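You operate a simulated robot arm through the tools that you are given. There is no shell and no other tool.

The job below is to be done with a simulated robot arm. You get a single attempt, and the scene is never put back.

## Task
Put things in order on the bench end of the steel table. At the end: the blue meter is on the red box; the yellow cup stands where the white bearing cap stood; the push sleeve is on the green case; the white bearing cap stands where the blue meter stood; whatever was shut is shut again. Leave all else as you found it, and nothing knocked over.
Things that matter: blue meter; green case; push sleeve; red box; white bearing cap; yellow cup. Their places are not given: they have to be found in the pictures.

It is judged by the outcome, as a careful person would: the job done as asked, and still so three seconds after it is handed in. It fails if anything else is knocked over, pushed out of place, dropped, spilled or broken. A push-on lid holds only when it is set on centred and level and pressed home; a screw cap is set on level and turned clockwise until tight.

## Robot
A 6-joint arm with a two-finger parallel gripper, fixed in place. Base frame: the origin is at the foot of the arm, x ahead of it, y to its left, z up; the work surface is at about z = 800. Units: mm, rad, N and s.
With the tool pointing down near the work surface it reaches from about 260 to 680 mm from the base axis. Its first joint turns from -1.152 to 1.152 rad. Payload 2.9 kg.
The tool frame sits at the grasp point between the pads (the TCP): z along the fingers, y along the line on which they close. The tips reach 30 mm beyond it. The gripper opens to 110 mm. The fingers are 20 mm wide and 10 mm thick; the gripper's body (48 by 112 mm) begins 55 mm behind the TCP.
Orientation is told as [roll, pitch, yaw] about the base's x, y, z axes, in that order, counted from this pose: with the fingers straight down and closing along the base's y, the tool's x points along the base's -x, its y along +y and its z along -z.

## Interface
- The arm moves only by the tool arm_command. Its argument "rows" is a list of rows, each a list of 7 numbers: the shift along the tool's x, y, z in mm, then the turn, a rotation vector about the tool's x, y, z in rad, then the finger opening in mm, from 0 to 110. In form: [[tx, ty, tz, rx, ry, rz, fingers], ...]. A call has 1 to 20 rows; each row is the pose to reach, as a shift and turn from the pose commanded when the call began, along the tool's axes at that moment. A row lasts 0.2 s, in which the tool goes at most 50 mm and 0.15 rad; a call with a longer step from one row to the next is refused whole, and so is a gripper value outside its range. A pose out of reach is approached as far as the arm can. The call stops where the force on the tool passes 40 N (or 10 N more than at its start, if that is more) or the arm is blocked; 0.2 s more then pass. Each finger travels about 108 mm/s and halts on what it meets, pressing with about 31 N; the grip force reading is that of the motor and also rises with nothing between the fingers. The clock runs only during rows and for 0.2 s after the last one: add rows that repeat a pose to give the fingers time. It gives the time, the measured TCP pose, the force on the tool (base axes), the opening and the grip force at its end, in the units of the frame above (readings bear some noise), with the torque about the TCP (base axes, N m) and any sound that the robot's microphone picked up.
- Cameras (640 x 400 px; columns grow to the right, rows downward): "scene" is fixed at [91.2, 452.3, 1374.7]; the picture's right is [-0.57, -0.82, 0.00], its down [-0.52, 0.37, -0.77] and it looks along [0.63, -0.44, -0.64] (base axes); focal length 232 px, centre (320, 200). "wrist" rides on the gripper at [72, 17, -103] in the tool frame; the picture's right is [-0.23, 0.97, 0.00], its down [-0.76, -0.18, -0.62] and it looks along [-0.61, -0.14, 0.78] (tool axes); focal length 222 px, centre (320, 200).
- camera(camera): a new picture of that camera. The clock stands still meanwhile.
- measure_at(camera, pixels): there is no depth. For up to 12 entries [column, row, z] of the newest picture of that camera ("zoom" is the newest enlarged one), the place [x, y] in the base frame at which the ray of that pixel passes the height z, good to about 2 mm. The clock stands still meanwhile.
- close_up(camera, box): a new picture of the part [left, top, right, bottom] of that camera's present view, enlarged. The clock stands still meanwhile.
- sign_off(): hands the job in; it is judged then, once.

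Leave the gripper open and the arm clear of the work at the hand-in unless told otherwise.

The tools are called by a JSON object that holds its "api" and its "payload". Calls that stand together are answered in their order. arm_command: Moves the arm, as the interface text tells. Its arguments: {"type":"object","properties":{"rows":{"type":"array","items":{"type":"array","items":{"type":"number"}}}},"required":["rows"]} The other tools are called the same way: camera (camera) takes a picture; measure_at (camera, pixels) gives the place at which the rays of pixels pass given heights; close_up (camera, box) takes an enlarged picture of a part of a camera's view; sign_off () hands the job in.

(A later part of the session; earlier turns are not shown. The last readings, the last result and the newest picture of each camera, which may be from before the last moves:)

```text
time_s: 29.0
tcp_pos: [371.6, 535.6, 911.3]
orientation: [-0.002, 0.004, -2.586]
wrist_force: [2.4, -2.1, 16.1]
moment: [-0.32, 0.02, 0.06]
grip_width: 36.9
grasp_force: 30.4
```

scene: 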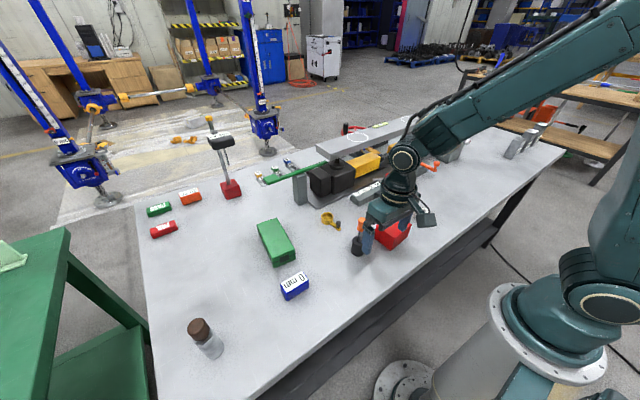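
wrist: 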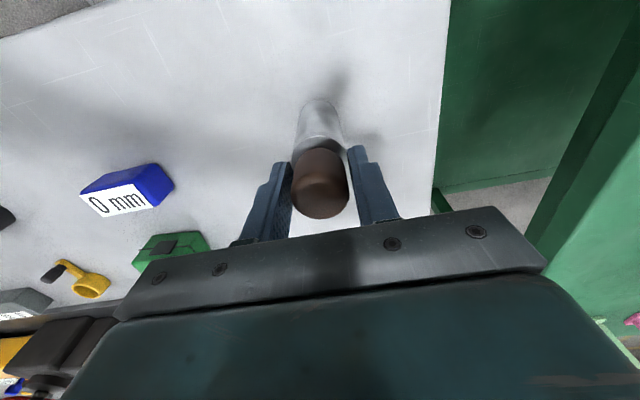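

Contact again, pressing 16 N. I continue counter-clockwise from here another 1.4 rad.

{"api": "arm_command", "payload": {"rows": [[0, 0, 0, 0, 0, -0.14, 25], [0, 0, 0, 0, 0, -0.28, 25], [0, 0, 0, 0, 0, -0.42, 25], [0, 0, 0, 0, 0, -0.56, 25], [0, 0, 0, 0, 0, -0.7, 25]]}}

{"api": "arm_command", "payload": {"rows": [[0, 0, 0, 0, 0, -0.14, 25], [0, 0, 0, 0, 0, -0.28, 25], [0, 0, 0, 0, 0, -0.42, 25], [0, 0, 0, 0, 0, -0.56, 25], [0, 0, 0, 0, 0, -0.7, 25]]}}

{"api": "close_up", "payload": {"camera": "wrist", "box": [250, 70, 400, 220]}}

{"api": "close_up", "payload": {"camera": "scene", "box": [150, 280, 270, 375]}}

```text
time_s: 30.2
tcp_pos: [371.0, 535.2, 908.2]
orientation: [-0.001, -0.002, -1.887]
wrist_force: [0.4, 0.4, -2.8]
moment: [0.02, -0.03, 0.04]
grip_width: 36.4
grasp_force: 31.2
out of reach, approached as far as the arm can: row 3, 4
```

```text
time_s: 31.4
tcp_pos: [366.4, 530.4, 906.9]
orientation: [0.002, 0.0, -1.184]
wrist_force: [0.8, 0.2, -2.6]
moment: [-0.01, 0.02, -0.01]
grip_width: 36.5
grasp_force: 31.3
out of reach, approached as far as the arm can: row 5
```

```text
2.67 times, centred on (325, 145) of wrist
```

zoom: 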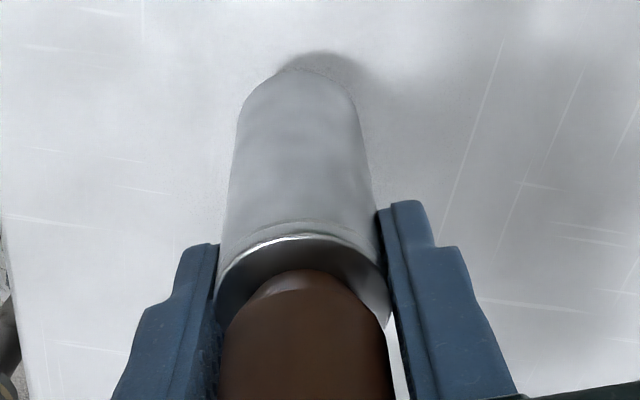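

```text
4.21 times, centred on (210, 328) of scene
```

zoom: 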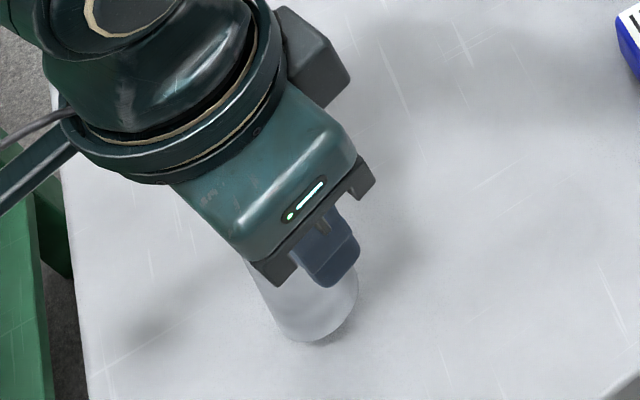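

The last row was at the edge of the arm's turning range and the jar seems to have shifted in the fingers. I stop and look carefully.

{"api": "camera", "payload": {"camera": "wrist"}}

{"api": "camera", "payload": {"camera": "scene"}}

```text
taken
```

wrist: 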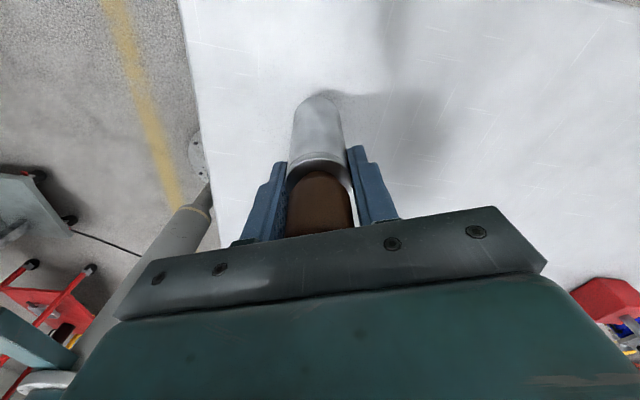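

```text
taken
```

scene: 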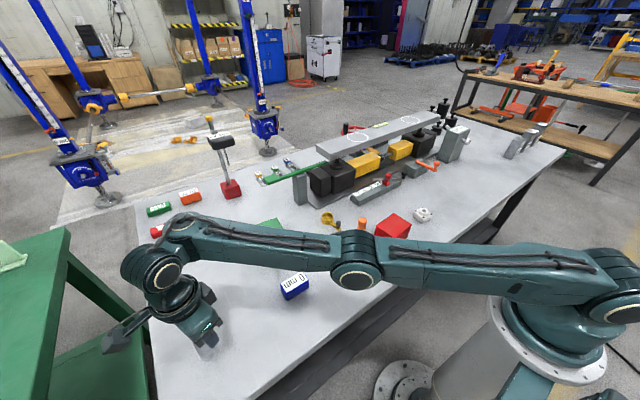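

I measure the jar's base and rim in this wrist picture to see whether it is tilted or displaced.

{"api": "measure_at", "payload": {"camera": "wrist", "pixels": [[319, 94, 800], [292, 110, 800], [343, 107, 800], [319, 94, 805], [319, 154, 876], [288, 168, 876], [351, 165, 876], [320, 171, 885], [319, 154, 885]]}}

{"api": "close_up", "payload": {"camera": "wrist", "box": [260, 80, 380, 245]}}

{"api": "close_up", "payload": {"camera": "scene", "box": [160, 290, 250, 375]}}

```text
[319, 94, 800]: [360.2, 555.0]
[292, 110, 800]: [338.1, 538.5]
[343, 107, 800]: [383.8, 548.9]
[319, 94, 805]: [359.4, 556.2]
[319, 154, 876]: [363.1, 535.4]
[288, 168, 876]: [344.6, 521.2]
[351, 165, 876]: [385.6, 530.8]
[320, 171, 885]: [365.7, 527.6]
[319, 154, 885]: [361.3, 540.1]
```

```text
2.42 times, centred on (320, 162) of wrist
```

zoom: 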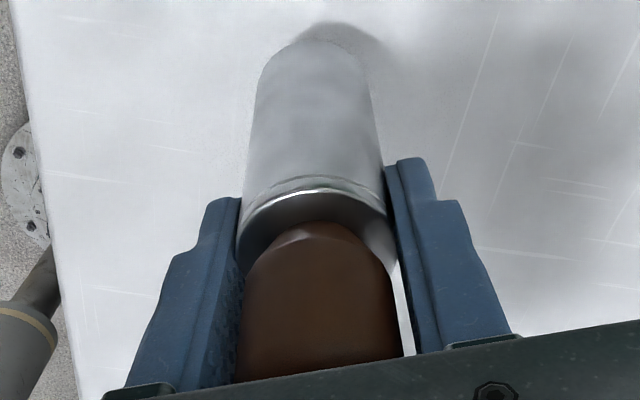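

```text
4.71 times, centred on (205, 332) of scene
```

zoom: 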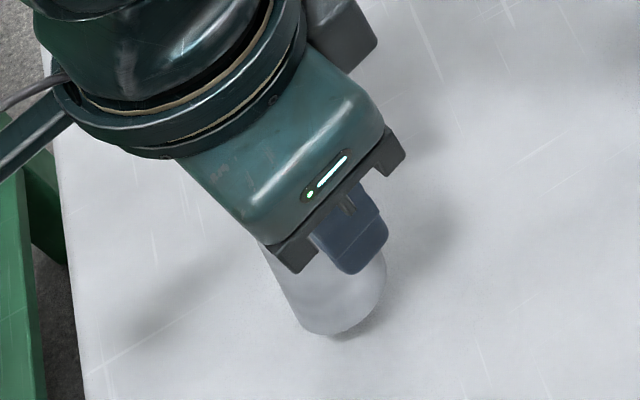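

The fit of rim and base shows the jar is now gripped lower (rim about 8 mm below the finger centre), hanging roughly 20 mm above the table and slightly tilted: the wrist must have flipped through its limit. I lower it slowly in small steps to set it down.

{"api": "arm_command", "payload": {"rows": [[0, 0, 3, 0, 0, 0, 25], [0, 0, 6, 0, 0, 0, 25], [0, 0, 9, 0, 0, 0, 25], [0, 0, 12, 0, 0, 0, 25]]}}

{"api": "camera", "payload": {"camera": "wrist"}}

{"api": "close_up", "payload": {"camera": "scene", "box": [160, 290, 250, 375]}}

```text
time_s: 32.4
tcp_pos: [365.3, 529.4, 896.1]
orientation: [0.0, 0.0, -1.182]
wrist_force: [-0.2, 0.6, -3.0]
moment: [-0.01, 0.06, -0.01]
grip_width: 36.3
grasp_force: 30.9
```

```text
taken
```

wrist: 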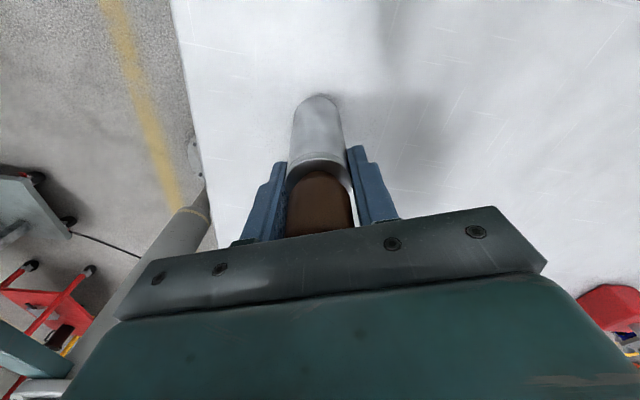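

```text
4.71 times, centred on (205, 332) of scene
```

zoom: 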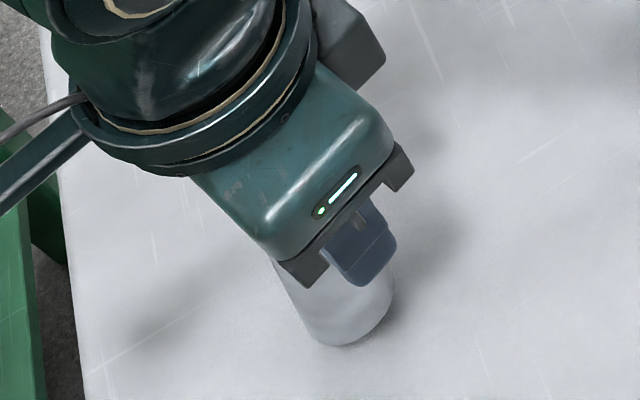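

Confirmed: it went down freely. I lower a further 8 mm in 2 mm steps.

{"api": "arm_command", "payload": {"rows": [[0, 0, 2, 0, 0, 0, 25], [0, 0, 4, 0, 0, 0, 25], [0, 0, 6, 0, 0, 0, 25], [0, 0, 8, 0, 0, 0, 25]]}}

{"api": "arm_command", "payload": {"rows": [[0, 0, 1, 0, 0, 0, 25], [0, 0, 2, 0, 0, 0, 25]]}}

{"api": "camera", "payload": {"camera": "wrist"}}

```text
time_s: 33.4
tcp_pos: [365.4, 530.9, 888.1]
orientation: [0.0, 0.0, -1.184]
wrist_force: [-0.9, 0.5, -3.5]
moment: [0.0, -0.01, 0.02]
grip_width: 36.5
grasp_force: 30.9
```

```text
time_s: 34.0
tcp_pos: [365.2, 530.0, 885.3]
orientation: [-0.001, 0.001, -1.183]
wrist_force: [0.8, -0.2, -2.9]
moment: [-0.01, -0.02, 0.0]
grip_width: 36.5
grasp_force: 30.8
```

```text
taken
```

wrist: 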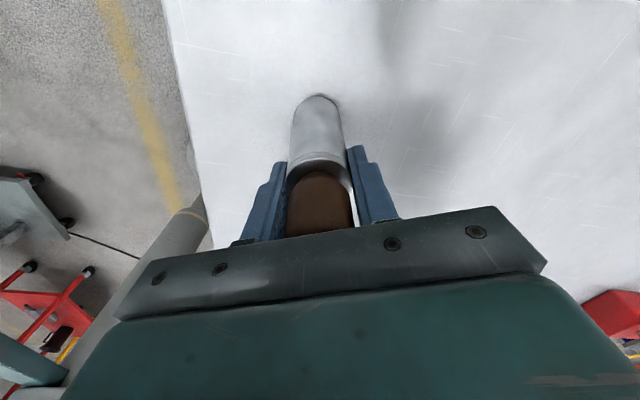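

Still free. I lower 1 mm at a time.

{"api": "arm_command", "payload": {"rows": [[0, 0, 1, 0, 0, 0, 25], [0, 0, 2, 0, 0, 0, 25]]}}

{"api": "arm_command", "payload": {"rows": [[0, 0, 1, 0, 0, 0, 25], [0, 0, 2, 0, 0, 0, 25]]}}

```text
time_s: 34.6
tcp_pos: [365.2, 529.5, 884.8]
orientation: [-0.002, 0.0, -1.183]
wrist_force: [0.5, 0.7, -2.0]
moment: [-0.01, 0.0, -0.01]
grip_width: 36.4
grasp_force: 30.8
```

```text
time_s: 35.2
tcp_pos: [366.0, 530.4, 884.5]
orientation: [0.004, 0.002, -1.185]
wrist_force: [-1.4, -1.8, 4.7]
moment: [-0.18, 0.11, -0.01]
grip_width: 36.3
grasp_force: 30.3
```

Contact (4.7 N). I look closely at how the jar stands.

{"api": "close_up", "payload": {"camera": "wrist", "box": [260, 80, 380, 245]}}

{"api": "close_up", "payload": {"camera": "scene", "box": [160, 290, 250, 375]}}

```text
2.42 times, centred on (320, 162) of wrist
```

zoom: 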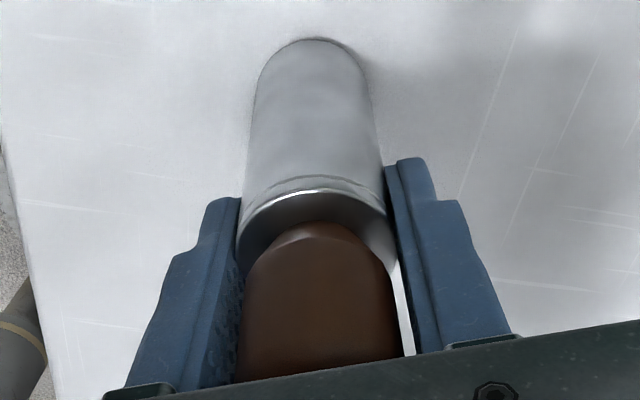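

```text
4.71 times, centred on (205, 332) of scene
```

zoom: 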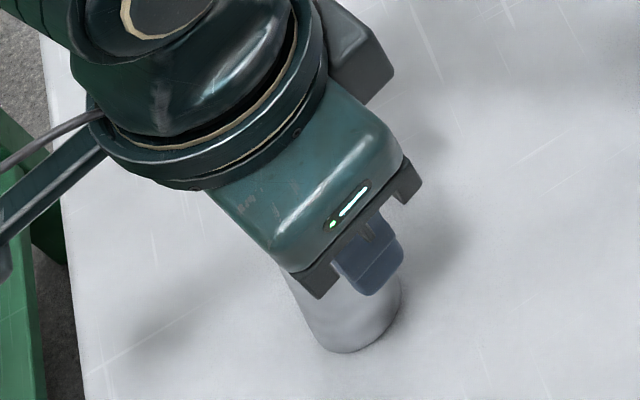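

The jar touches down but leans about 10° in the fingers (well within its stable range, it will settle upright). I open slowly so it settles gently.

{"api": "arm_command", "payload": {"rows": [[0, 0, 0, 0, 0, 0, 37.2], [0, 0, 0, 0, 0, 0, 37.8], [0, 0, 0, 0, 0, 0, 38.5], [0, 0, 0, 0, 0, 0, 39.5], [0, 0, 0, 0, 0, 0, 41], [0, 0, 0, 0, 0, 0, 44], [0, 0, 0, 0, 0, 0, 50]]}}

{"api": "close_up", "payload": {"camera": "wrist", "box": [260, 80, 380, 245]}}

{"api": "close_up", "payload": {"camera": "scene", "box": [160, 290, 250, 375]}}

```text
time_s: 36.8
tcp_pos: [365.9, 530.0, 882.1]
orientation: [-0.002, 0.001, -1.184]
wrist_force: [-0.6, -0.4, 0.4]
moment: [-0.04, 0.03, 0.0]
grip_width: 49.9
grasp_force: 0.0
```

```text
2.42 times, centred on (320, 162) of wrist
```

zoom: 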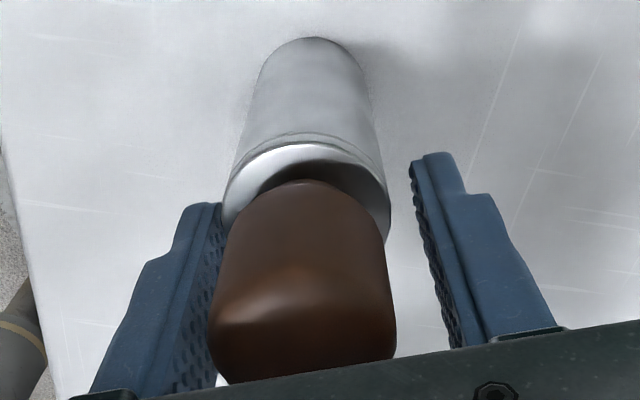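

```text
4.71 times, centred on (205, 332) of scene
```

zoom: 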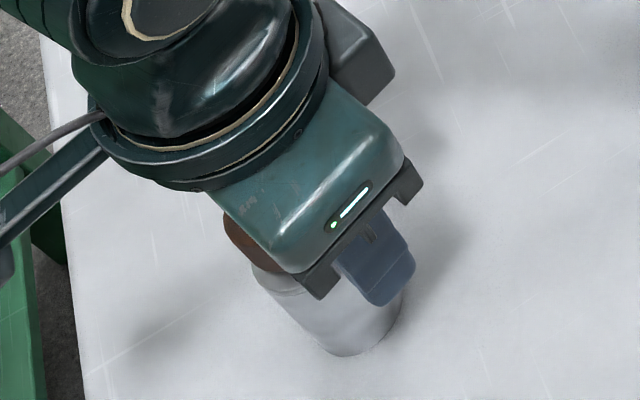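

The jar settled upright. I open fully and rise 120 mm straight up.

{"api": "arm_command", "payload": {"rows": [[0, 0, 0, 0, 0, 0, 80], [0, 0, 0, 0, 0, 0, 110], [0, 0, -10, 0, 0, 0, 110], [0, 0, -40, 0, 0, 0, 110], [0, 0, -80, 0, 0, 0, 110], [0, 0, -120, 0, 0, 0, 110]]}}

{"api": "camera", "payload": {"camera": "wrist"}}

{"api": "camera", "payload": {"camera": "scene"}}

```text
time_s: 38.2
tcp_pos: [354.8, 517.9, 997.2]
orientation: [0.0, -0.001, -1.184]
wrist_force: [0.1, -0.5, 0.1]
moment: [0.0, 0.01, -0.01]
grip_width: 109.8
grasp_force: 0.2
out of reach, approached as far as the arm can: row 5, 6
```

```text
taken
```

wrist: 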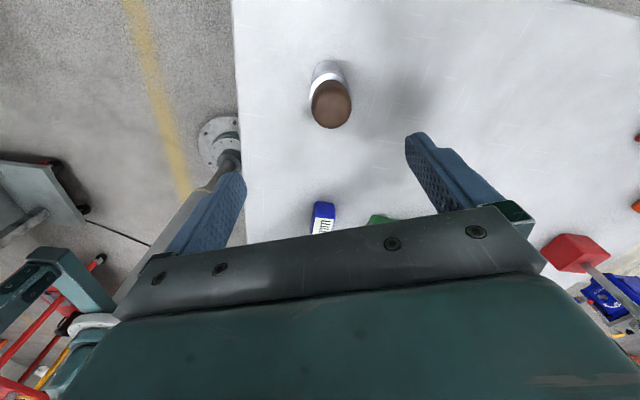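

```text
taken
```

scene: 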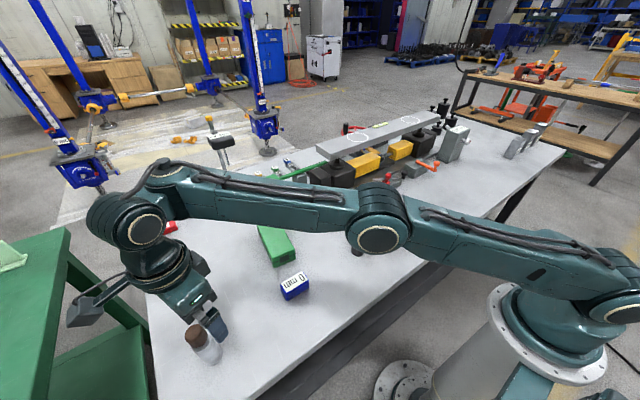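

The jar stands upright. The reach seems shorter in this wrist configuration. I look at the jar closely.

{"api": "close_up", "payload": {"camera": "wrist", "box": [280, 40, 390, 145]}}

{"api": "close_up", "payload": {"camera": "scene", "box": [160, 300, 250, 380]}}

{"api": "measure_at", "payload": {"camera": "wrist", "pixels": [[331, 104, 917], [309, 104, 910], [351, 104, 910], [328, 62, 800], [312, 72, 800], [345, 72, 800]]}}

```text
3.81 times, centred on (335, 92) of wrist
```

zoom: 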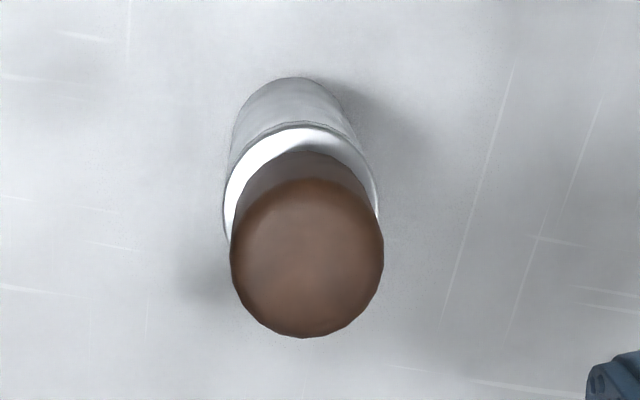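

```text
5.00 times, centred on (205, 340) of scene
```

zoom: 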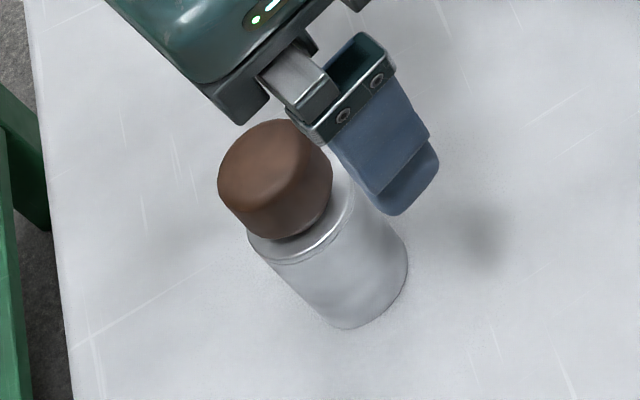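

```text
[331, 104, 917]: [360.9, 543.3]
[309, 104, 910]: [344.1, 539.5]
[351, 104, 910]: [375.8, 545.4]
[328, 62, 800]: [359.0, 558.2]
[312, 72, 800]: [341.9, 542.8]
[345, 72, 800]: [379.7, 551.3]
```

The jar is now near (360.5,543.5), about 13 mm from where it was; I will put it back later. The cap had risen roughly 1.3 mm against the rim while turning, so it is a screw cap. I move the arm inward and up, clear of everything, then unwind the wrist clockwise in free air.

{"api": "arm_command", "payload": {"rows": [[-20, -30, -20, 0, 0, 0, 110], [-40, -60, -40, 0, 0, 0, 110], [-60, -90, -60, 0, 0, 0, 110], [-60, -90, -60, 0, 0, 0.14, 110], [-60, -90, -60, 0, 0, 0.28, 110], [-60, -90, -60, 0, 0, 0.42, 110], [-60, -90, -60, 0, 0, 0.56, 110], [-60, -90, -60, 0, 0, 0.7, 110], [-60, -90, -60, 0, 0, 0.84, 110], [-60, -90, -60, 0, 0, 0.98, 110]]}}

{"api": "camera", "payload": {"camera": "scene"}}

```text
time_s: 40.4
tcp_pos: [322.6, 468.4, 1089.7]
orientation: [0.0, -0.005, -2.167]
wrist_force: [0.1, -1.1, -0.5]
moment: [0.02, 0.01, 0.04]
grip_width: 110.0
grasp_force: 0.0
out of reach, approached as far as the arm can: row 1, 2, 3, 4, 5, 6, 7, 8, 9, 10
```

```text
taken
```

scene: 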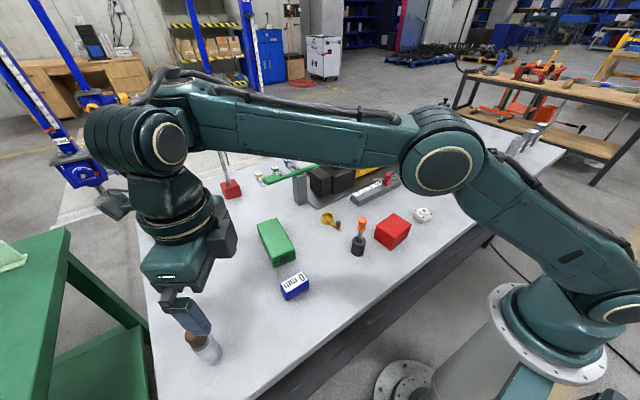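

The wrist still reports limits in this configuration. I bring the arm further inward and keep unwinding clockwise.

{"api": "arm_command", "payload": {"rows": [[-20, 0, 0, 0, 0, 0.1, 110], [-40, 0, 0, 0, 0, 0.2, 110], [-60, 0, 0, 0, 0, 0.3, 110], [-80, 0, 0, 0, 0, 0.4, 110], [-100, 0, 0, 0, 0, 0.5, 110], [-100, 0, 0, 0, 0, 0.6, 110], [-100, 0, 0, 0, 0, 0.7, 110]]}}

{"api": "camera", "payload": {"camera": "scene"}}

```text
time_s: 42.0
tcp_pos: [300.0, 430.3, 1143.9]
orientation: [0.006, -0.009, -2.865]
wrist_force: [0.4, 0.6, -0.2]
moment: [0.0, 0.0, 0.01]
grip_width: 109.9
grasp_force: 0.0
out of reach, approached as far as the arm can: row 1, 2, 3, 4, 5, 6, 7
```

```text
taken
```

scene: 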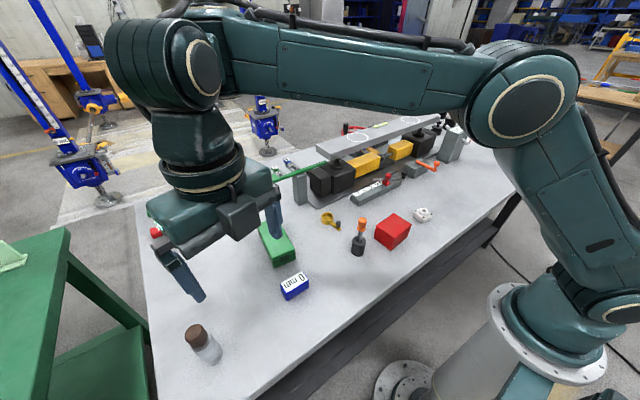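

Joint limits hinder it out here. I move the arm back over toward the start position in free air before untwisting further.

{"api": "arm_command", "payload": {"rows": [[13, 42, -4, 0, 0, 0, 110], [26, 84, -8, 0, 0, 0, 110], [39, 126, -12, 0, 0, 0, 110], [52, 167, -16, 0, 0, 0, 110], [65, 209, -20, 0, 0, 0, 110], [78, 251, -25, 0, 0, 0, 110], [90, 293, -30, 0, 0, 0, 110], [90, 293, -30, 0, 0, 0, 110]]}}

{"api": "camera", "payload": {"camera": "scene"}}

```text
time_s: 43.8
tcp_pos: [464.7, 172.5, 1173.5]
orientation: [0.001, 0.0, -2.863]
wrist_force: [-0.2, 0.9, 0.4]
moment: [-0.01, -0.01, -0.02]
grip_width: 110.2
grasp_force: 0.2
out of reach, approached as far as the arm can: row 1, 2, 3, 4, 5, 6
```

```text
taken
```

scene: 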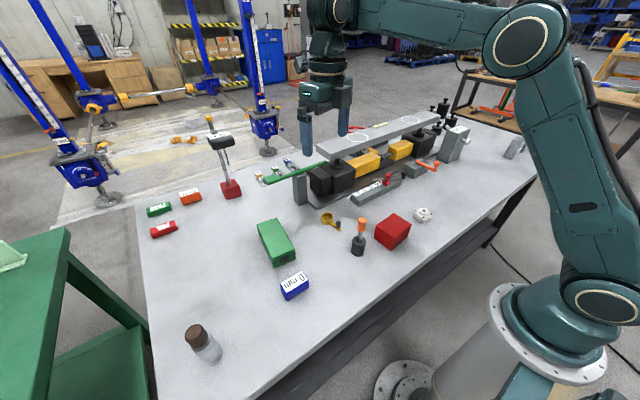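

At the start position again, with the wrist turned to −2.86 and the arm in another configuration than at the start. I unwind clockwise 2.86 rad here in free air.

{"api": "arm_command", "payload": {"rows": [[0, 0, 0, 0, 0, 0.145, 110], [0, 0, 0, 0, 0, 0.29, 110], [0, 0, 0, 0, 0, 0.435, 110], [0, 0, 0, 0, 0, 0.58, 110], [0, 0, 0, 0, 0, 0.725, 110], [0, 0, 0, 0, 0, 0.87, 110], [0, 0, 0, 0, 0, 1.015, 110], [0, 0, 0, 0, 0, 1.16, 110], [0, 0, 0, 0, 0, 1.305, 110], [0, 0, 0, 0, 0, 1.45, 110], [0, 0, 0, 0, 0, 1.595, 110], [0, 0, 0, 0, 0, 1.74, 110], [0, 0, 0, 0, 0, 1.885, 110], [0, 0, 0, 0, 0, 2.03, 110], [0, 0, 0, 0, 0, 2.175, 110], [0, 0, 0, 0, 0, 2.32, 110], [0, 0, 0, 0, 0, 2.465, 110], [0, 0, 0, 0, 0, 2.61, 110], [0, 0, 0, 0, 0, 2.755, 110], [0, 0, 0, 0, 0, 2.86, 110]]}}

{"api": "camera", "payload": {"camera": "scene"}}

```text
time_s: 48.0
tcp_pos: [465.3, 173.1, 1173.9]
orientation: [-0.002, 0.001, 0.558]
wrist_force: [-1.0, -0.4, 0.0]
moment: [-0.05, 0.01, -0.01]
grip_width: 110.3
grasp_force: 0.0
```

```text
taken
```

scene: 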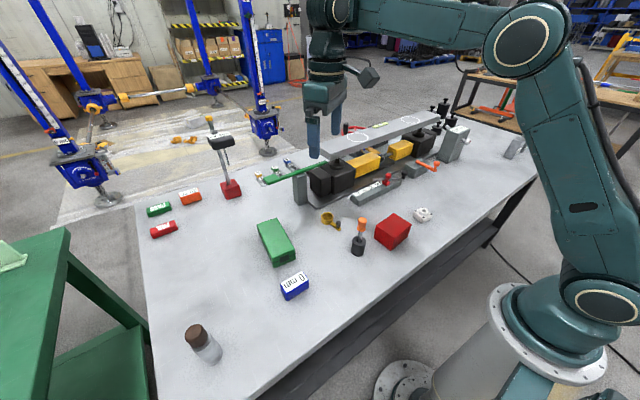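

The arm is still in the other configuration. I continue clockwise another 2.8 rad to look for its limit.

{"api": "arm_command", "payload": {"rows": [[0, 0, 0, 0, 0, 0.145, 110], [0, 0, 0, 0, 0, 0.29, 110], [0, 0, 0, 0, 0, 0.435, 110], [0, 0, 0, 0, 0, 0.58, 110], [0, 0, 0, 0, 0, 0.725, 110], [0, 0, 0, 0, 0, 0.87, 110], [0, 0, 0, 0, 0, 1.015, 110], [0, 0, 0, 0, 0, 1.16, 110], [0, 0, 0, 0, 0, 1.305, 110], [0, 0, 0, 0, 0, 1.45, 110], [0, 0, 0, 0, 0, 1.595, 110], [0, 0, 0, 0, 0, 1.74, 110], [0, 0, 0, 0, 0, 1.885, 110], [0, 0, 0, 0, 0, 2.03, 110], [0, 0, 0, 0, 0, 2.175, 110], [0, 0, 0, 0, 0, 2.32, 110], [0, 0, 0, 0, 0, 2.465, 110], [0, 0, 0, 0, 0, 2.61, 110], [0, 0, 0, 0, 0, 2.755, 110], [0, 0, 0, 0, 0, 2.86, 110]]}}

{"api": "camera", "payload": {"camera": "scene"}}

```text
time_s: 52.2
tcp_pos: [463.6, 172.2, 1174.4]
orientation: [-0.001, 0.001, -2.301]
wrist_force: [0.8, 0.5, 0.2]
moment: [0.03, 0.01, 0.0]
grip_width: 109.9
grasp_force: 0.0
out of reach, approached as far as the arm can: row 14, 15, 16
```

```text
taken
```

scene: 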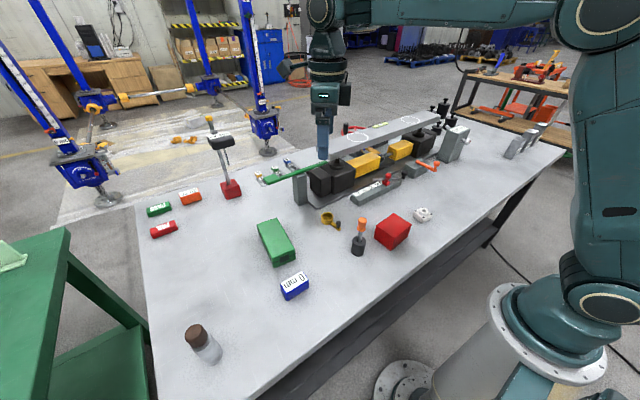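

The arm flipped back to its original configuration (matches the first picture), with yaw −2.30. From here one grip gives nearly a full counter-clockwise turn. I go back above the jar at (360.5,543.5), z ≈ 990, yaw −1.9.

{"api": "arm_command", "payload": {"rows": [[23, -36, 20, 0, 0, -0.044, 110], [46, -72, 40, 0, 0, -0.09, 110], [69, -108, 60, 0, 0, -0.13, 110], [92, -144, 80, 0, 0, -0.18, 110], [115, -181, 101, 0, 0, -0.22, 110], [138, -217, 122, 0, 0, -0.27, 110], [161, -253, 143, 0, 0, -0.31, 110], [184, -289, 164, 0, 0, -0.36, 110], [207, -325, 184, 0, 0, -0.4, 110], [207, -325, 184, 0, 0, -0.4, 110], [207, -325, 184, 0, 0, -0.4, 110]]}}

{"api": "camera", "payload": {"camera": "wrist"}}

{"api": "close_up", "payload": {"camera": "scene", "box": [140, 280, 270, 380]}}

```text
time_s: 54.6
tcp_pos: [360.7, 542.0, 993.6]
orientation: [0.0, 0.0, -1.9]
wrist_force: [-0.2, 0.0, 0.2]
moment: [-0.02, 0.05, 0.01]
grip_width: 110.2
grasp_force: 0.0
```

```text
taken
```

wrist: 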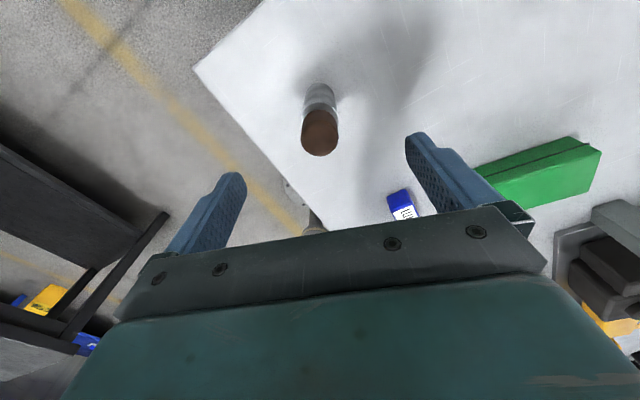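

```text
4.00 times, centred on (205, 330) of scene
```

zoom: 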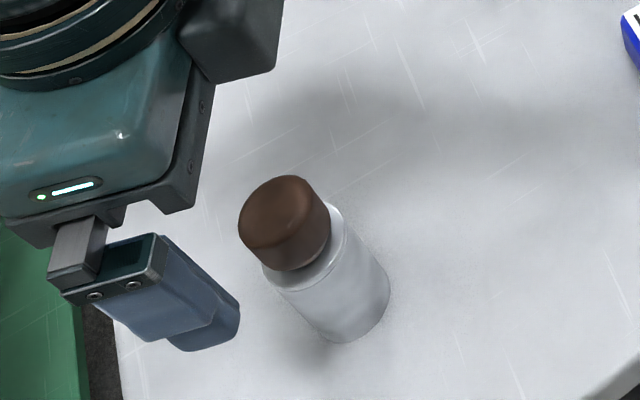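

In position with no reach complaint. I measure the cap top (320,135) in the wrist picture.

{"api": "measure_at", "payload": {"camera": "wrist", "pixels": [[320, 135, 917], [301, 133, 912], [339, 133, 912], [320, 157, 917], [320, 84, 800]]}}

{"api": "close_up", "payload": {"camera": "wrist", "box": [270, 70, 370, 170]}}

```text
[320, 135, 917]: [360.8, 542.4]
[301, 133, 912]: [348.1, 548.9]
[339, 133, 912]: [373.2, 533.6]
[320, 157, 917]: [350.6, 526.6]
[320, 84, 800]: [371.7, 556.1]
```

```text
4.00 times, centred on (320, 120) of wrist
```

zoom: 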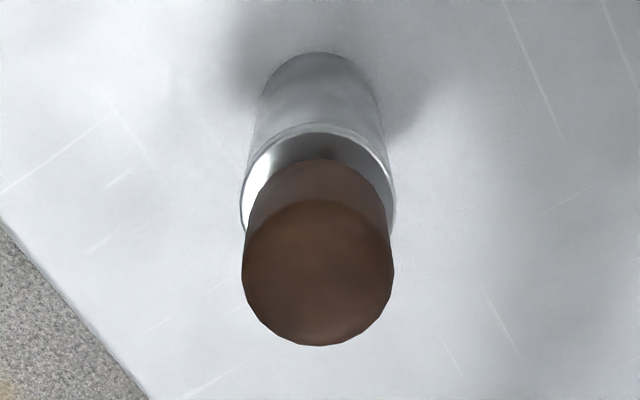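

Centre (360.5,542) matches the tool position. I descend 76 mm around the cap, then close.

{"api": "arm_command", "payload": {"rows": [[0, 0, 38, 0, 0, 0, 100], [0, 0, 70, 0, 0, 0, 80], [0, 0, 76, 0, 0, 0, 60], [0, 0, 76, 0, 0, 0, 40], [0, 0, 76, 0, 0, 0, 25], [0, 0, 76, 0, 0, 0, 25], [0, 0, 76, 0, 0, 0, 25]]}}

{"api": "close_up", "payload": {"camera": "wrist", "box": [250, 70, 400, 220]}}

```text
time_s: 56.2
tcp_pos: [361.7, 543.1, 914.5]
orientation: [0.001, -0.001, -1.902]
wrist_force: [0.5, -0.4, 0.4]
moment: [0.09, 0.01, 0.01]
grip_width: 30.8
grasp_force: 31.3
```

```text
2.67 times, centred on (325, 145) of wrist
```

zoom: 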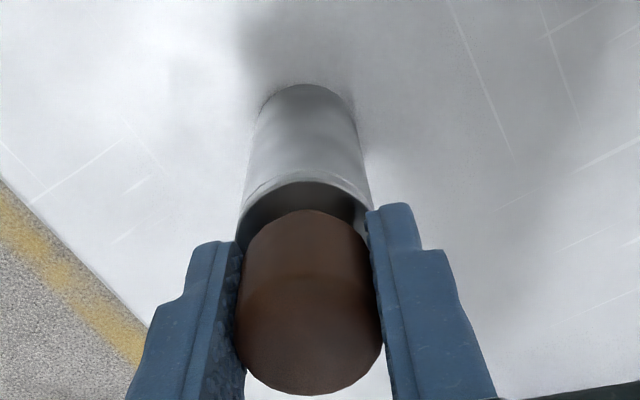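

This time the grip closed to 30.8 mm: now it truly holds the cap (before, at 37 mm, the tips had clamped the jar's body, turning the whole jar). I turn counter-clockwise 0.6 rad and read the torque.

{"api": "arm_command", "payload": {"rows": [[0, 0, 0, 0, 0, -0.12, 25], [0, 0, 0, 0, 0, -0.24, 25], [0, 0, 0, 0, 0, -0.36, 25], [0, 0, 0, 0, 0, -0.48, 25], [0, 0, 0, 0, 0, -0.6, 25]]}}

{"api": "close_up", "payload": {"camera": "wrist", "box": [250, 70, 400, 220]}}

```text
time_s: 57.4
tcp_pos: [360.5, 543.8, 915.6]
orientation: [0.001, 0.003, -1.298]
wrist_force: [-0.1, -2.5, 7.8]
moment: [-0.22, -0.1, -0.08]
grip_width: 31.0
grasp_force: 30.8
```

```text
2.67 times, centred on (325, 145) of wrist
```

zoom: 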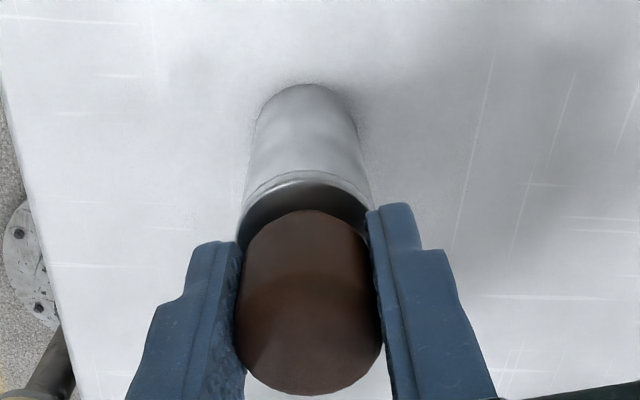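

Force rose to 7.8 N while turning: the cap is rising on its thread. I continue counter-clockwise while raising about 1 mm per 0.6 rad.

{"api": "arm_command", "payload": {"rows": [[0, 0, -0.6, 0, 0, -0.14, 25], [0, 0, -0.9, 0, 0, -0.28, 25], [0, 0, -1.1, 0, 0, -0.42, 25], [0, 0, -1.3, 0, 0, -0.56, 25], [0, 0, -1.5, 0, 0, -0.7, 25]]}}

{"api": "arm_command", "payload": {"rows": [[0, 0, -0.2, 0, 0, -0.14, 25], [0, 0, -0.4, 0, 0, -0.28, 25], [0, 0, -0.6, 0, 0, -0.42, 25], [0, 0, -0.8, 0, 0, -0.56, 25], [0, 0, -1.0, 0, 0, -0.7, 25]]}}

{"api": "close_up", "payload": {"camera": "wrist", "box": [250, 70, 400, 220]}}

```text
time_s: 58.6
tcp_pos: [360.5, 542.7, 915.3]
orientation: [-0.001, 0.0, -0.597]
wrist_force: [1.6, 1.9, 5.5]
moment: [0.13, -0.13, -0.05]
grip_width: 30.8
grasp_force: 31.0
```

```text
time_s: 59.8
tcp_pos: [360.3, 543.4, 915.4]
orientation: [-0.003, 0.001, 0.102]
wrist_force: [-0.2, -0.9, 0.3]
moment: [0.01, -0.04, 0.03]
grip_width: 31.0
grasp_force: 30.5
```

```text
2.67 times, centred on (325, 145) of wrist
```

zoom: 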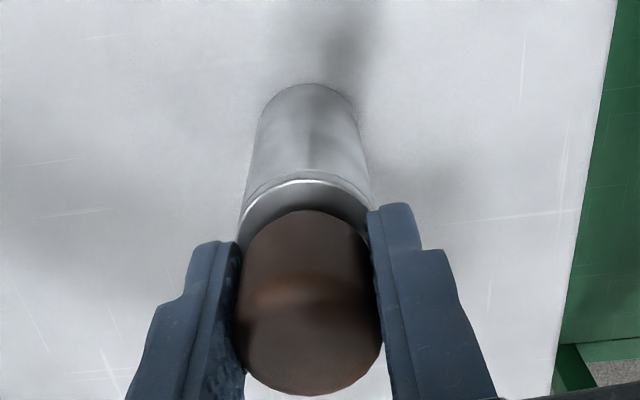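

Force and torque are now near zero after 2 rad. I lift 5 mm gently to see if the cap comes away.

{"api": "arm_command", "payload": {"rows": [[0, 0, -1, 0, 0, 0, 25], [0, 0, -2, 0, 0, 0, 25], [0, 0, -3, 0, 0, 0, 25], [0, 0, -4, 0, 0, 0, 25], [0, 0, -5, 0, 0, 0, 25], [0, 0, -5, 0, 0, 0, 25]]}}

{"api": "close_up", "payload": {"camera": "wrist", "box": [250, 70, 400, 220]}}

{"api": "close_up", "payload": {"camera": "scene", "box": [140, 280, 270, 380]}}

```text
time_s: 61.2
tcp_pos: [359.9, 543.0, 921.5]
orientation: [0.001, -0.001, 0.099]
wrist_force: [-0.2, 0.0, -2.5]
moment: [0.05, 0.03, 0.01]
grip_width: 31.0
grasp_force: 30.3
```

```text
2.67 times, centred on (325, 145) of wrist
```

zoom: 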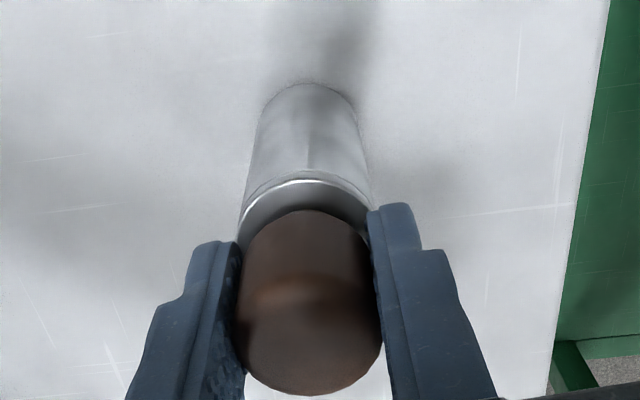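

```text
4.00 times, centred on (205, 330) of scene
```

zoom: 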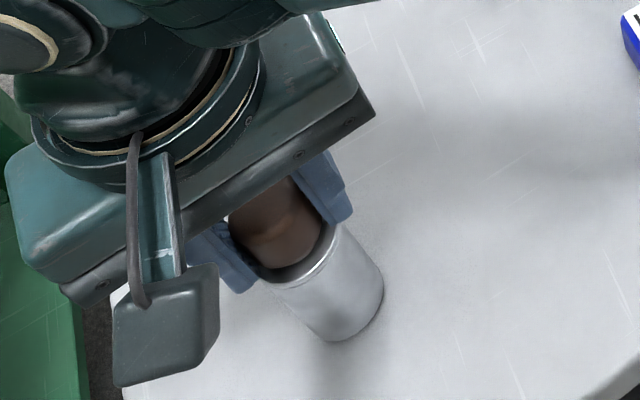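

The jar still came along (−2.5 N): it spun on the table with the cap. More down-force is needed to hold it. I lower back and press harder.

{"api": "arm_command", "payload": {"rows": [[0, 0, 1.5, 0, 0, 0, 25], [0, 0, 3, 0, 0, 0, 25], [0, 0, 4.5, 0, 0, 0, 25], [0, 0, 6, 0, 0, 0, 25], [0, 0, 6, 0, 0, 0, 25]]}}

{"api": "arm_command", "payload": {"rows": [[0, 0, 0.5, 0, 0, 0, 25], [0, 0, 1, 0, 0, 0, 25], [0, 0, 1, 0, 0, 0, 25]]}}

```text
time_s: 62.4
tcp_pos: [359.3, 542.5, 915.6]
orientation: [0.001, -0.001, 0.099]
wrist_force: [-0.6, 0.1, -2.1]
moment: [-0.02, 0.04, 0.02]
grip_width: 31.1
grasp_force: 30.8
```

```text
time_s: 63.2
tcp_pos: [360.9, 543.8, 915.4]
orientation: [0.002, -0.004, 0.1]
wrist_force: [0.8, 0.9, 3.0]
moment: [0.03, -0.08, 0.02]
grip_width: 31.0
grasp_force: 31.3
```

Contact. I press further down in half-millimetre steps toward 20–25 N.

{"api": "arm_command", "payload": {"rows": [[0, 0, 0.5, 0, 0, 0, 25], [0, 0, 1, 0, 0, 0, 25], [0, 0, 1.5, 0, 0, 0, 25], [0, 0, 1.5, 0, 0, 0, 25]]}}

```text
time_s: 64.2
tcp_pos: [359.7, 543.3, 916.7]
orientation: [0.002, -0.003, 0.1]
wrist_force: [-3.4, -1.5, 20.2]
moment: [-0.23, 0.7, -0.02]
grip_width: 30.7
grasp_force: 30.7
```

Pressing 20 N. I turn counter-clockwise 0.7 rad with this press.

{"api": "arm_command", "payload": {"rows": [[0, 0, 0, 0, 0, -0.1, 25], [0, 0, 0, 0, 0, -0.2, 25], [0, 0, 0, 0, 0, -0.3, 25]]}}

{"api": "arm_command", "payload": {"rows": [[0, 0, 0, 0, 0, -0.1, 25], [0, 0, 0, 0, 0, -0.2, 25], [0, 0, 0, 0, 0, -0.3, 25]]}}

{"api": "close_up", "payload": {"camera": "wrist", "box": [250, 70, 400, 220]}}

```text
time_s: 65.0
tcp_pos: [361.7, 543.1, 915.9]
orientation: [0.0, -0.003, 0.398]
wrist_force: [4.8, 0.1, 22.1]
moment: [-0.02, -0.25, -0.09]
grip_width: 31.0
grasp_force: 30.7
```

```text
time_s: 65.8
tcp_pos: [358.9, 543.1, 915.7]
orientation: [-0.001, -0.002, 0.702]
wrist_force: [1.0, -0.5, 22.0]
moment: [0.02, -0.04, -0.17]
grip_width: 31.0
grasp_force: 31.1
```

```text
2.67 times, centred on (325, 145) of wrist
```

zoom: 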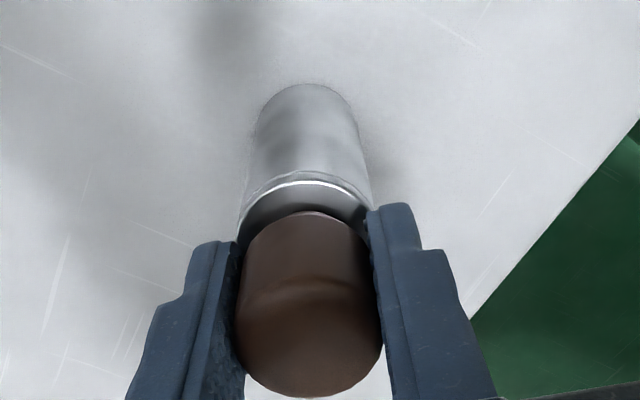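

Torque now −0.17 N·m. I keep turning in steps and watch force and torque.

{"api": "arm_command", "payload": {"rows": [[0, 0, 0, 0, 0, -0.14, 25], [0, 0, 0, 0, 0, -0.28, 25], [0, 0, 0, 0, 0, -0.42, 25], [0, 0, 0, 0, 0, -0.56, 25], [0, 0, 0, 0, 0, -0.7, 25]]}}

{"api": "arm_command", "payload": {"rows": [[0, 0, 0, 0, 0, -0.14, 25], [0, 0, 0, 0, 0, -0.28, 25], [0, 0, 0, 0, 0, -0.42, 25], [0, 0, 0, 0, 0, -0.56, 25], [0, 0, 0, 0, 0, -0.7, 25]]}}

{"api": "close_up", "payload": {"camera": "wrist", "box": [250, 70, 400, 220]}}

```text
time_s: 67.0
tcp_pos: [359.8, 543.5, 914.4]
orientation: [0.0, -0.002, 1.403]
wrist_force: [-0.4, 1.6, 21.4]
moment: [0.1, -0.01, -0.17]
grip_width: 31.1
grasp_force: 30.5
```

```text
time_s: 68.2
tcp_pos: [360.1, 544.4, 915.0]
orientation: [-0.003, -0.003, 2.103]
wrist_force: [-0.4, 2.2, 18.3]
moment: [0.16, 0.05, -0.12]
grip_width: 30.7
grasp_force: 31.4
```

```text
2.67 times, centred on (325, 145) of wrist
```

zoom: 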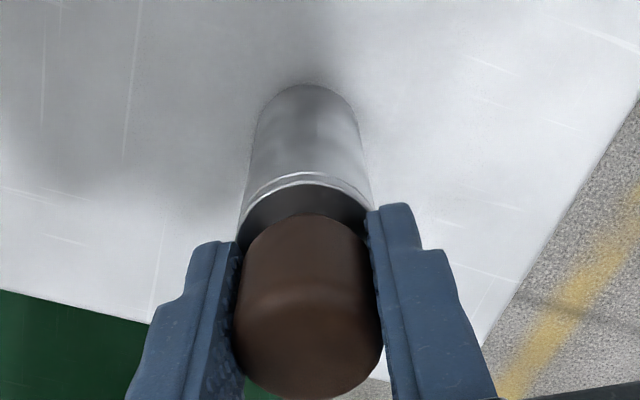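

The cap's edge has moved from row 210 to 214 against the rim (172): it is rising. I continue to yaw ≈ 3.6.

{"api": "arm_command", "payload": {"rows": [[0, 0, 0, 0, 0, -0.14, 25], [0, 0, 0, 0, 0, -0.28, 25], [0, 0, 0, 0, 0, -0.42, 25], [0, 0, 0, 0, 0, -0.56, 25], [0, 0, 0, 0, 0, -0.7, 25]]}}

{"api": "arm_command", "payload": {"rows": [[0, 0, 0, 0, 0, -0.14, 25], [0, 0, 0, 0, 0, -0.28, 25], [0, 0, 0, 0, 0, -0.42, 25], [0, 0, 0, 0, 0, -0.56, 25], [0, 0, 0, 0, 0, -0.7, 25]]}}

{"api": "close_up", "payload": {"camera": "wrist", "box": [250, 70, 400, 220]}}

{"api": "close_up", "payload": {"camera": "scene", "box": [140, 280, 270, 380]}}

```text
time_s: 69.4
tcp_pos: [358.8, 544.5, 913.9]
orientation: [-0.001, 0.0, 2.803]
wrist_force: [0.1, 1.1, 19.6]
moment: [0.04, 0.13, -0.12]
grip_width: 31.0
grasp_force: 30.7
```

```text
time_s: 70.6
tcp_pos: [359.9, 542.7, 913.8]
orientation: [0.0, -0.001, -2.779]
wrist_force: [0.8, -0.4, 13.4]
moment: [0.0, -0.13, -0.12]
grip_width: 30.9
grasp_force: 30.6
```

```text
2.67 times, centred on (325, 145) of wrist
```

zoom: 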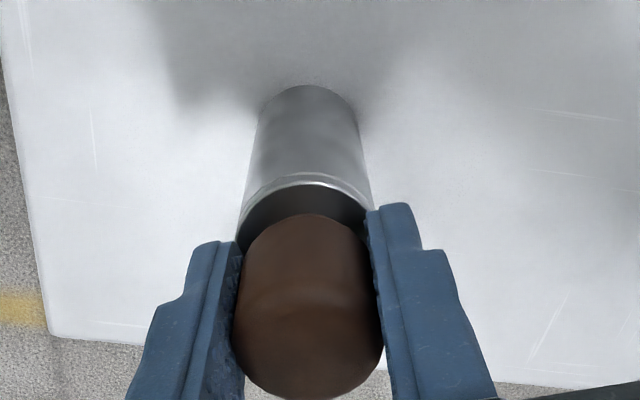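

```text
4.00 times, centred on (205, 330) of scene
```

zoom: 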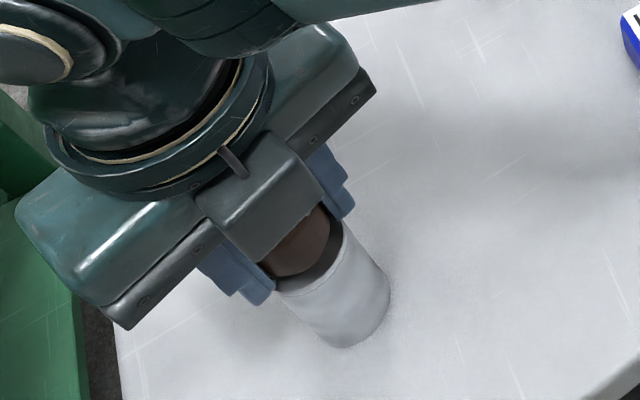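

Torque keeps scaling with my press, which hints the jar is spinning with the cap on the table. I take a strongly enlarged wrist view of the cap/rim gap for comparison.

{"api": "close_up", "payload": {"camera": "wrist", "box": [285, 120, 355, 164]}}

{"api": "close_up", "payload": {"camera": "scene", "box": [185, 315, 225, 340]}}

```text
9.09 times, centred on (320, 142) of wrist
```

zoom: 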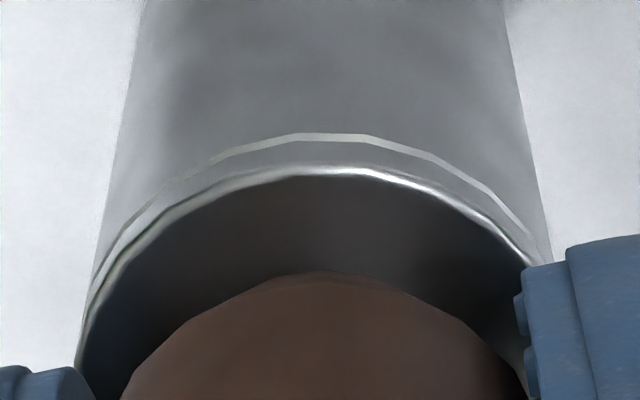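

```text
16.00 times, centred on (205, 328) of scene
```

zoom: 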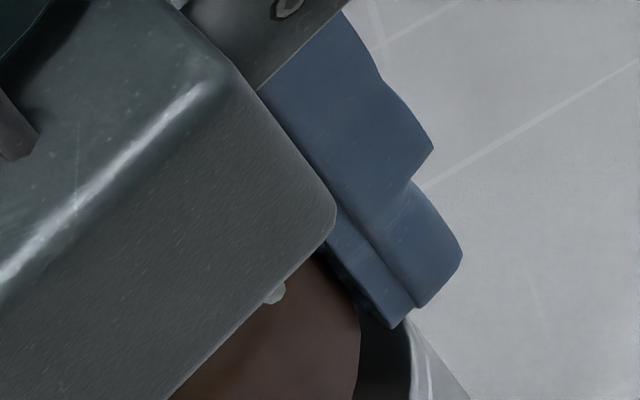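

The meshes show facets, so I can see relative rotation: I turn counter-clockwise by just 0.12 rad and compare the facet corners of rim and cap in the same enlarged view.

{"api": "arm_command", "payload": {"rows": [[0, 0, 0, 0, 0, -0.06, 25], [0, 0, 0, 0, 0, -0.12, 25]]}}

{"api": "close_up", "payload": {"camera": "wrist", "box": [285, 120, 355, 164]}}

```text
time_s: 71.2
tcp_pos: [360.3, 544.3, 913.5]
orientation: [0.001, 0.0, -2.661]
wrist_force: [3.7, -0.2, 11.1]
moment: [-0.09, -0.11, -0.06]
grip_width: 31.2
grasp_force: 30.5
```

```text
9.09 times, centred on (320, 142) of wrist
```

zoom: 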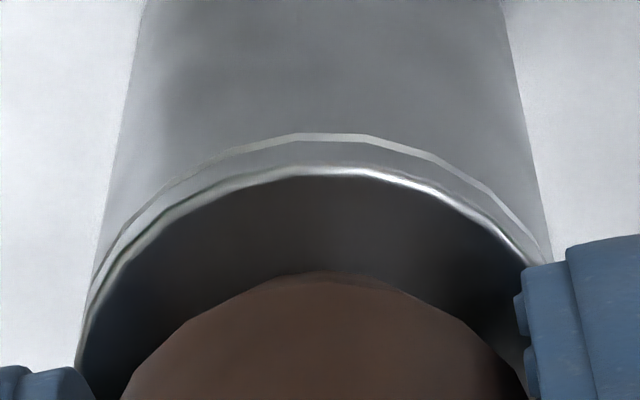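

Rim and cap facets did not shift against each other, so the jar turns as one with its cap. One last check with a stronger press (about 35 N) and a small turn before I decide it is not meant to be opened.

{"api": "arm_command", "payload": {"rows": [[0, 0, 0.5, 0, 0, 0, 25], [0, 0, 1, 0, 0, 0, 25], [0, 0, 1.5, 0, 0, 0, 25], [0, 0, 2, 0, 0, 0, 25]]}}

{"api": "arm_command", "payload": {"rows": [[0, 0, 0.5, 0, 0, 0, 25], [0, 0, 0.5, 0, 0, -0.05, 25], [0, 0, 0.5, 0, 0, -0.1, 25], [0, 0, 0.5, 0, 0, -0.15, 25], [0, 0, 0.5, 0, 0, -0.2, 25]]}}

{"api": "close_up", "payload": {"camera": "wrist", "box": [285, 120, 355, 164]}}

```text
time_s: 72.2
tcp_pos: [360.3, 542.9, 914.1]
orientation: [-0.003, 0.005, -2.666]
wrist_force: [1.2, -3.3, 26.9]
moment: [-0.3, 0.44, 0.04]
grip_width: 30.9
grasp_force: 30.8
```

```text
time_s: 73.4
tcp_pos: [359.5, 543.4, 912.7]
orientation: [-0.001, 0.003, -2.458]
wrist_force: [-8.9, 1.6, 27.5]
moment: [-0.02, 0.57, -0.1]
grip_width: 30.9
grasp_force: 30.8
```

```text
9.09 times, centred on (320, 142) of wrist
```

zoom: 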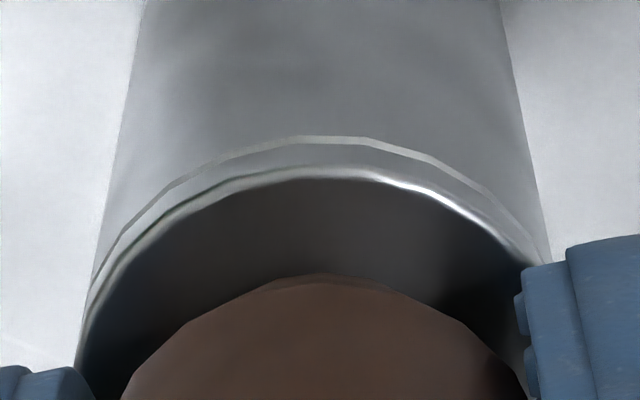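

No relative turning even with 27 N: the jar with its cap behaves as one solid piece, so it is not a container to open. I lift it a few millimetres and carry it back to its original spot (371,535.5), unwinding the wrist by 1 rad meanwhile.

{"api": "arm_command", "payload": {"rows": [[0, 0, -3, 0, 0, 0, 25], [0, 0, -6, 0, 0, 0, 25], [0, 0, -9, 0, 0, 0, 25], [1, 3, -9, 0, 0, 0.14, 25], [2, 6, -9, 0, 0, 0.28, 25], [3, 9, -9, 0, 0, 0.42, 25], [3.7, 12.1, -9, 0, 0, 0.56, 25], [3.7, 12.1, -9, 0, 0, 0.7, 25], [3.7, 12.1, -9, 0, 0, 0.84, 25], [3.7, 12.1, -9, 0, 0, 0.98, 25], [3.7, 12.1, -9, 0, 0, 0.98, 25]]}}

{"api": "camera", "payload": {"camera": "wrist"}}

{"api": "close_up", "payload": {"camera": "scene", "box": [140, 280, 270, 380]}}

```text
time_s: 75.8
tcp_pos: [370.6, 535.9, 919.9]
orientation: [0.001, 0.001, 2.838]
wrist_force: [0.4, -0.3, -2.4]
moment: [-0.03, 0.02, 0.0]
grip_width: 30.8
grasp_force: 31.3
```

```text
taken
```

wrist: 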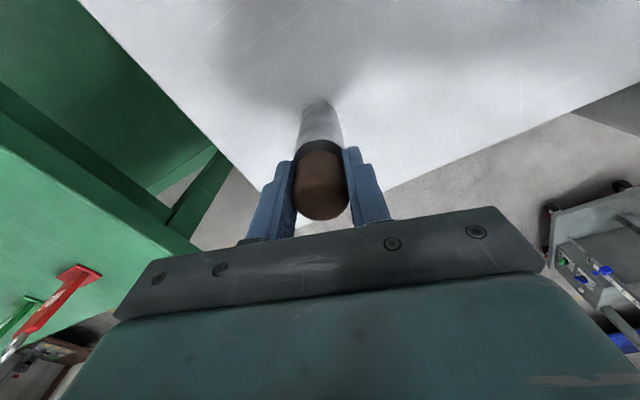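

```text
4.00 times, centred on (205, 330) of scene
```

zoom: 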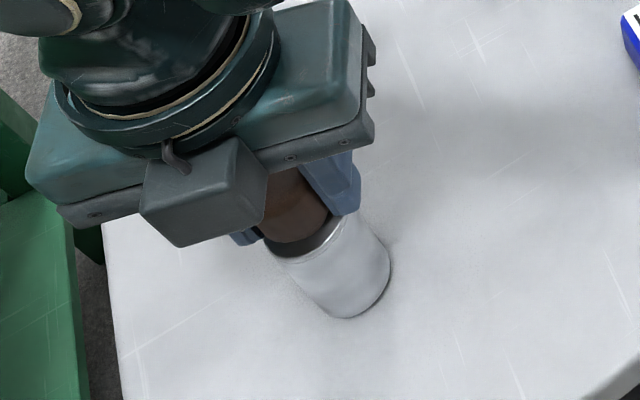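

It is over the original spot, hanging upright. I lower it until contact.

{"api": "arm_command", "payload": {"rows": [[0, 0, 1.5, 0, 0, 0, 25], [0, 0, 3, 0, 0, 0, 25], [0, 0, 4.5, 0, 0, 0, 25], [0, 0, 5.5, 0, 0, 0, 25], [0, 0, 6, 0, 0, 0, 25]]}}

{"api": "arm_command", "payload": {"rows": [[0, 0, 0.5, 0, 0, 0, 25], [0, 0, 1, 0, 0, 0, 25]]}}

```text
time_s: 77.0
tcp_pos: [371.2, 536.0, 913.7]
orientation: [0.0, 0.001, 2.84]
wrist_force: [0.1, -1.3, -2.7]
moment: [0.01, -0.02, -0.01]
grip_width: 30.8
grasp_force: 31.3
```

```text
time_s: 77.6
tcp_pos: [371.0, 535.2, 913.7]
orientation: [0.0, 0.001, 2.839]
wrist_force: [-0.3, -1.7, 4.7]
moment: [-0.26, -0.09, -0.06]
grip_width: 30.9
grasp_force: 31.0
```

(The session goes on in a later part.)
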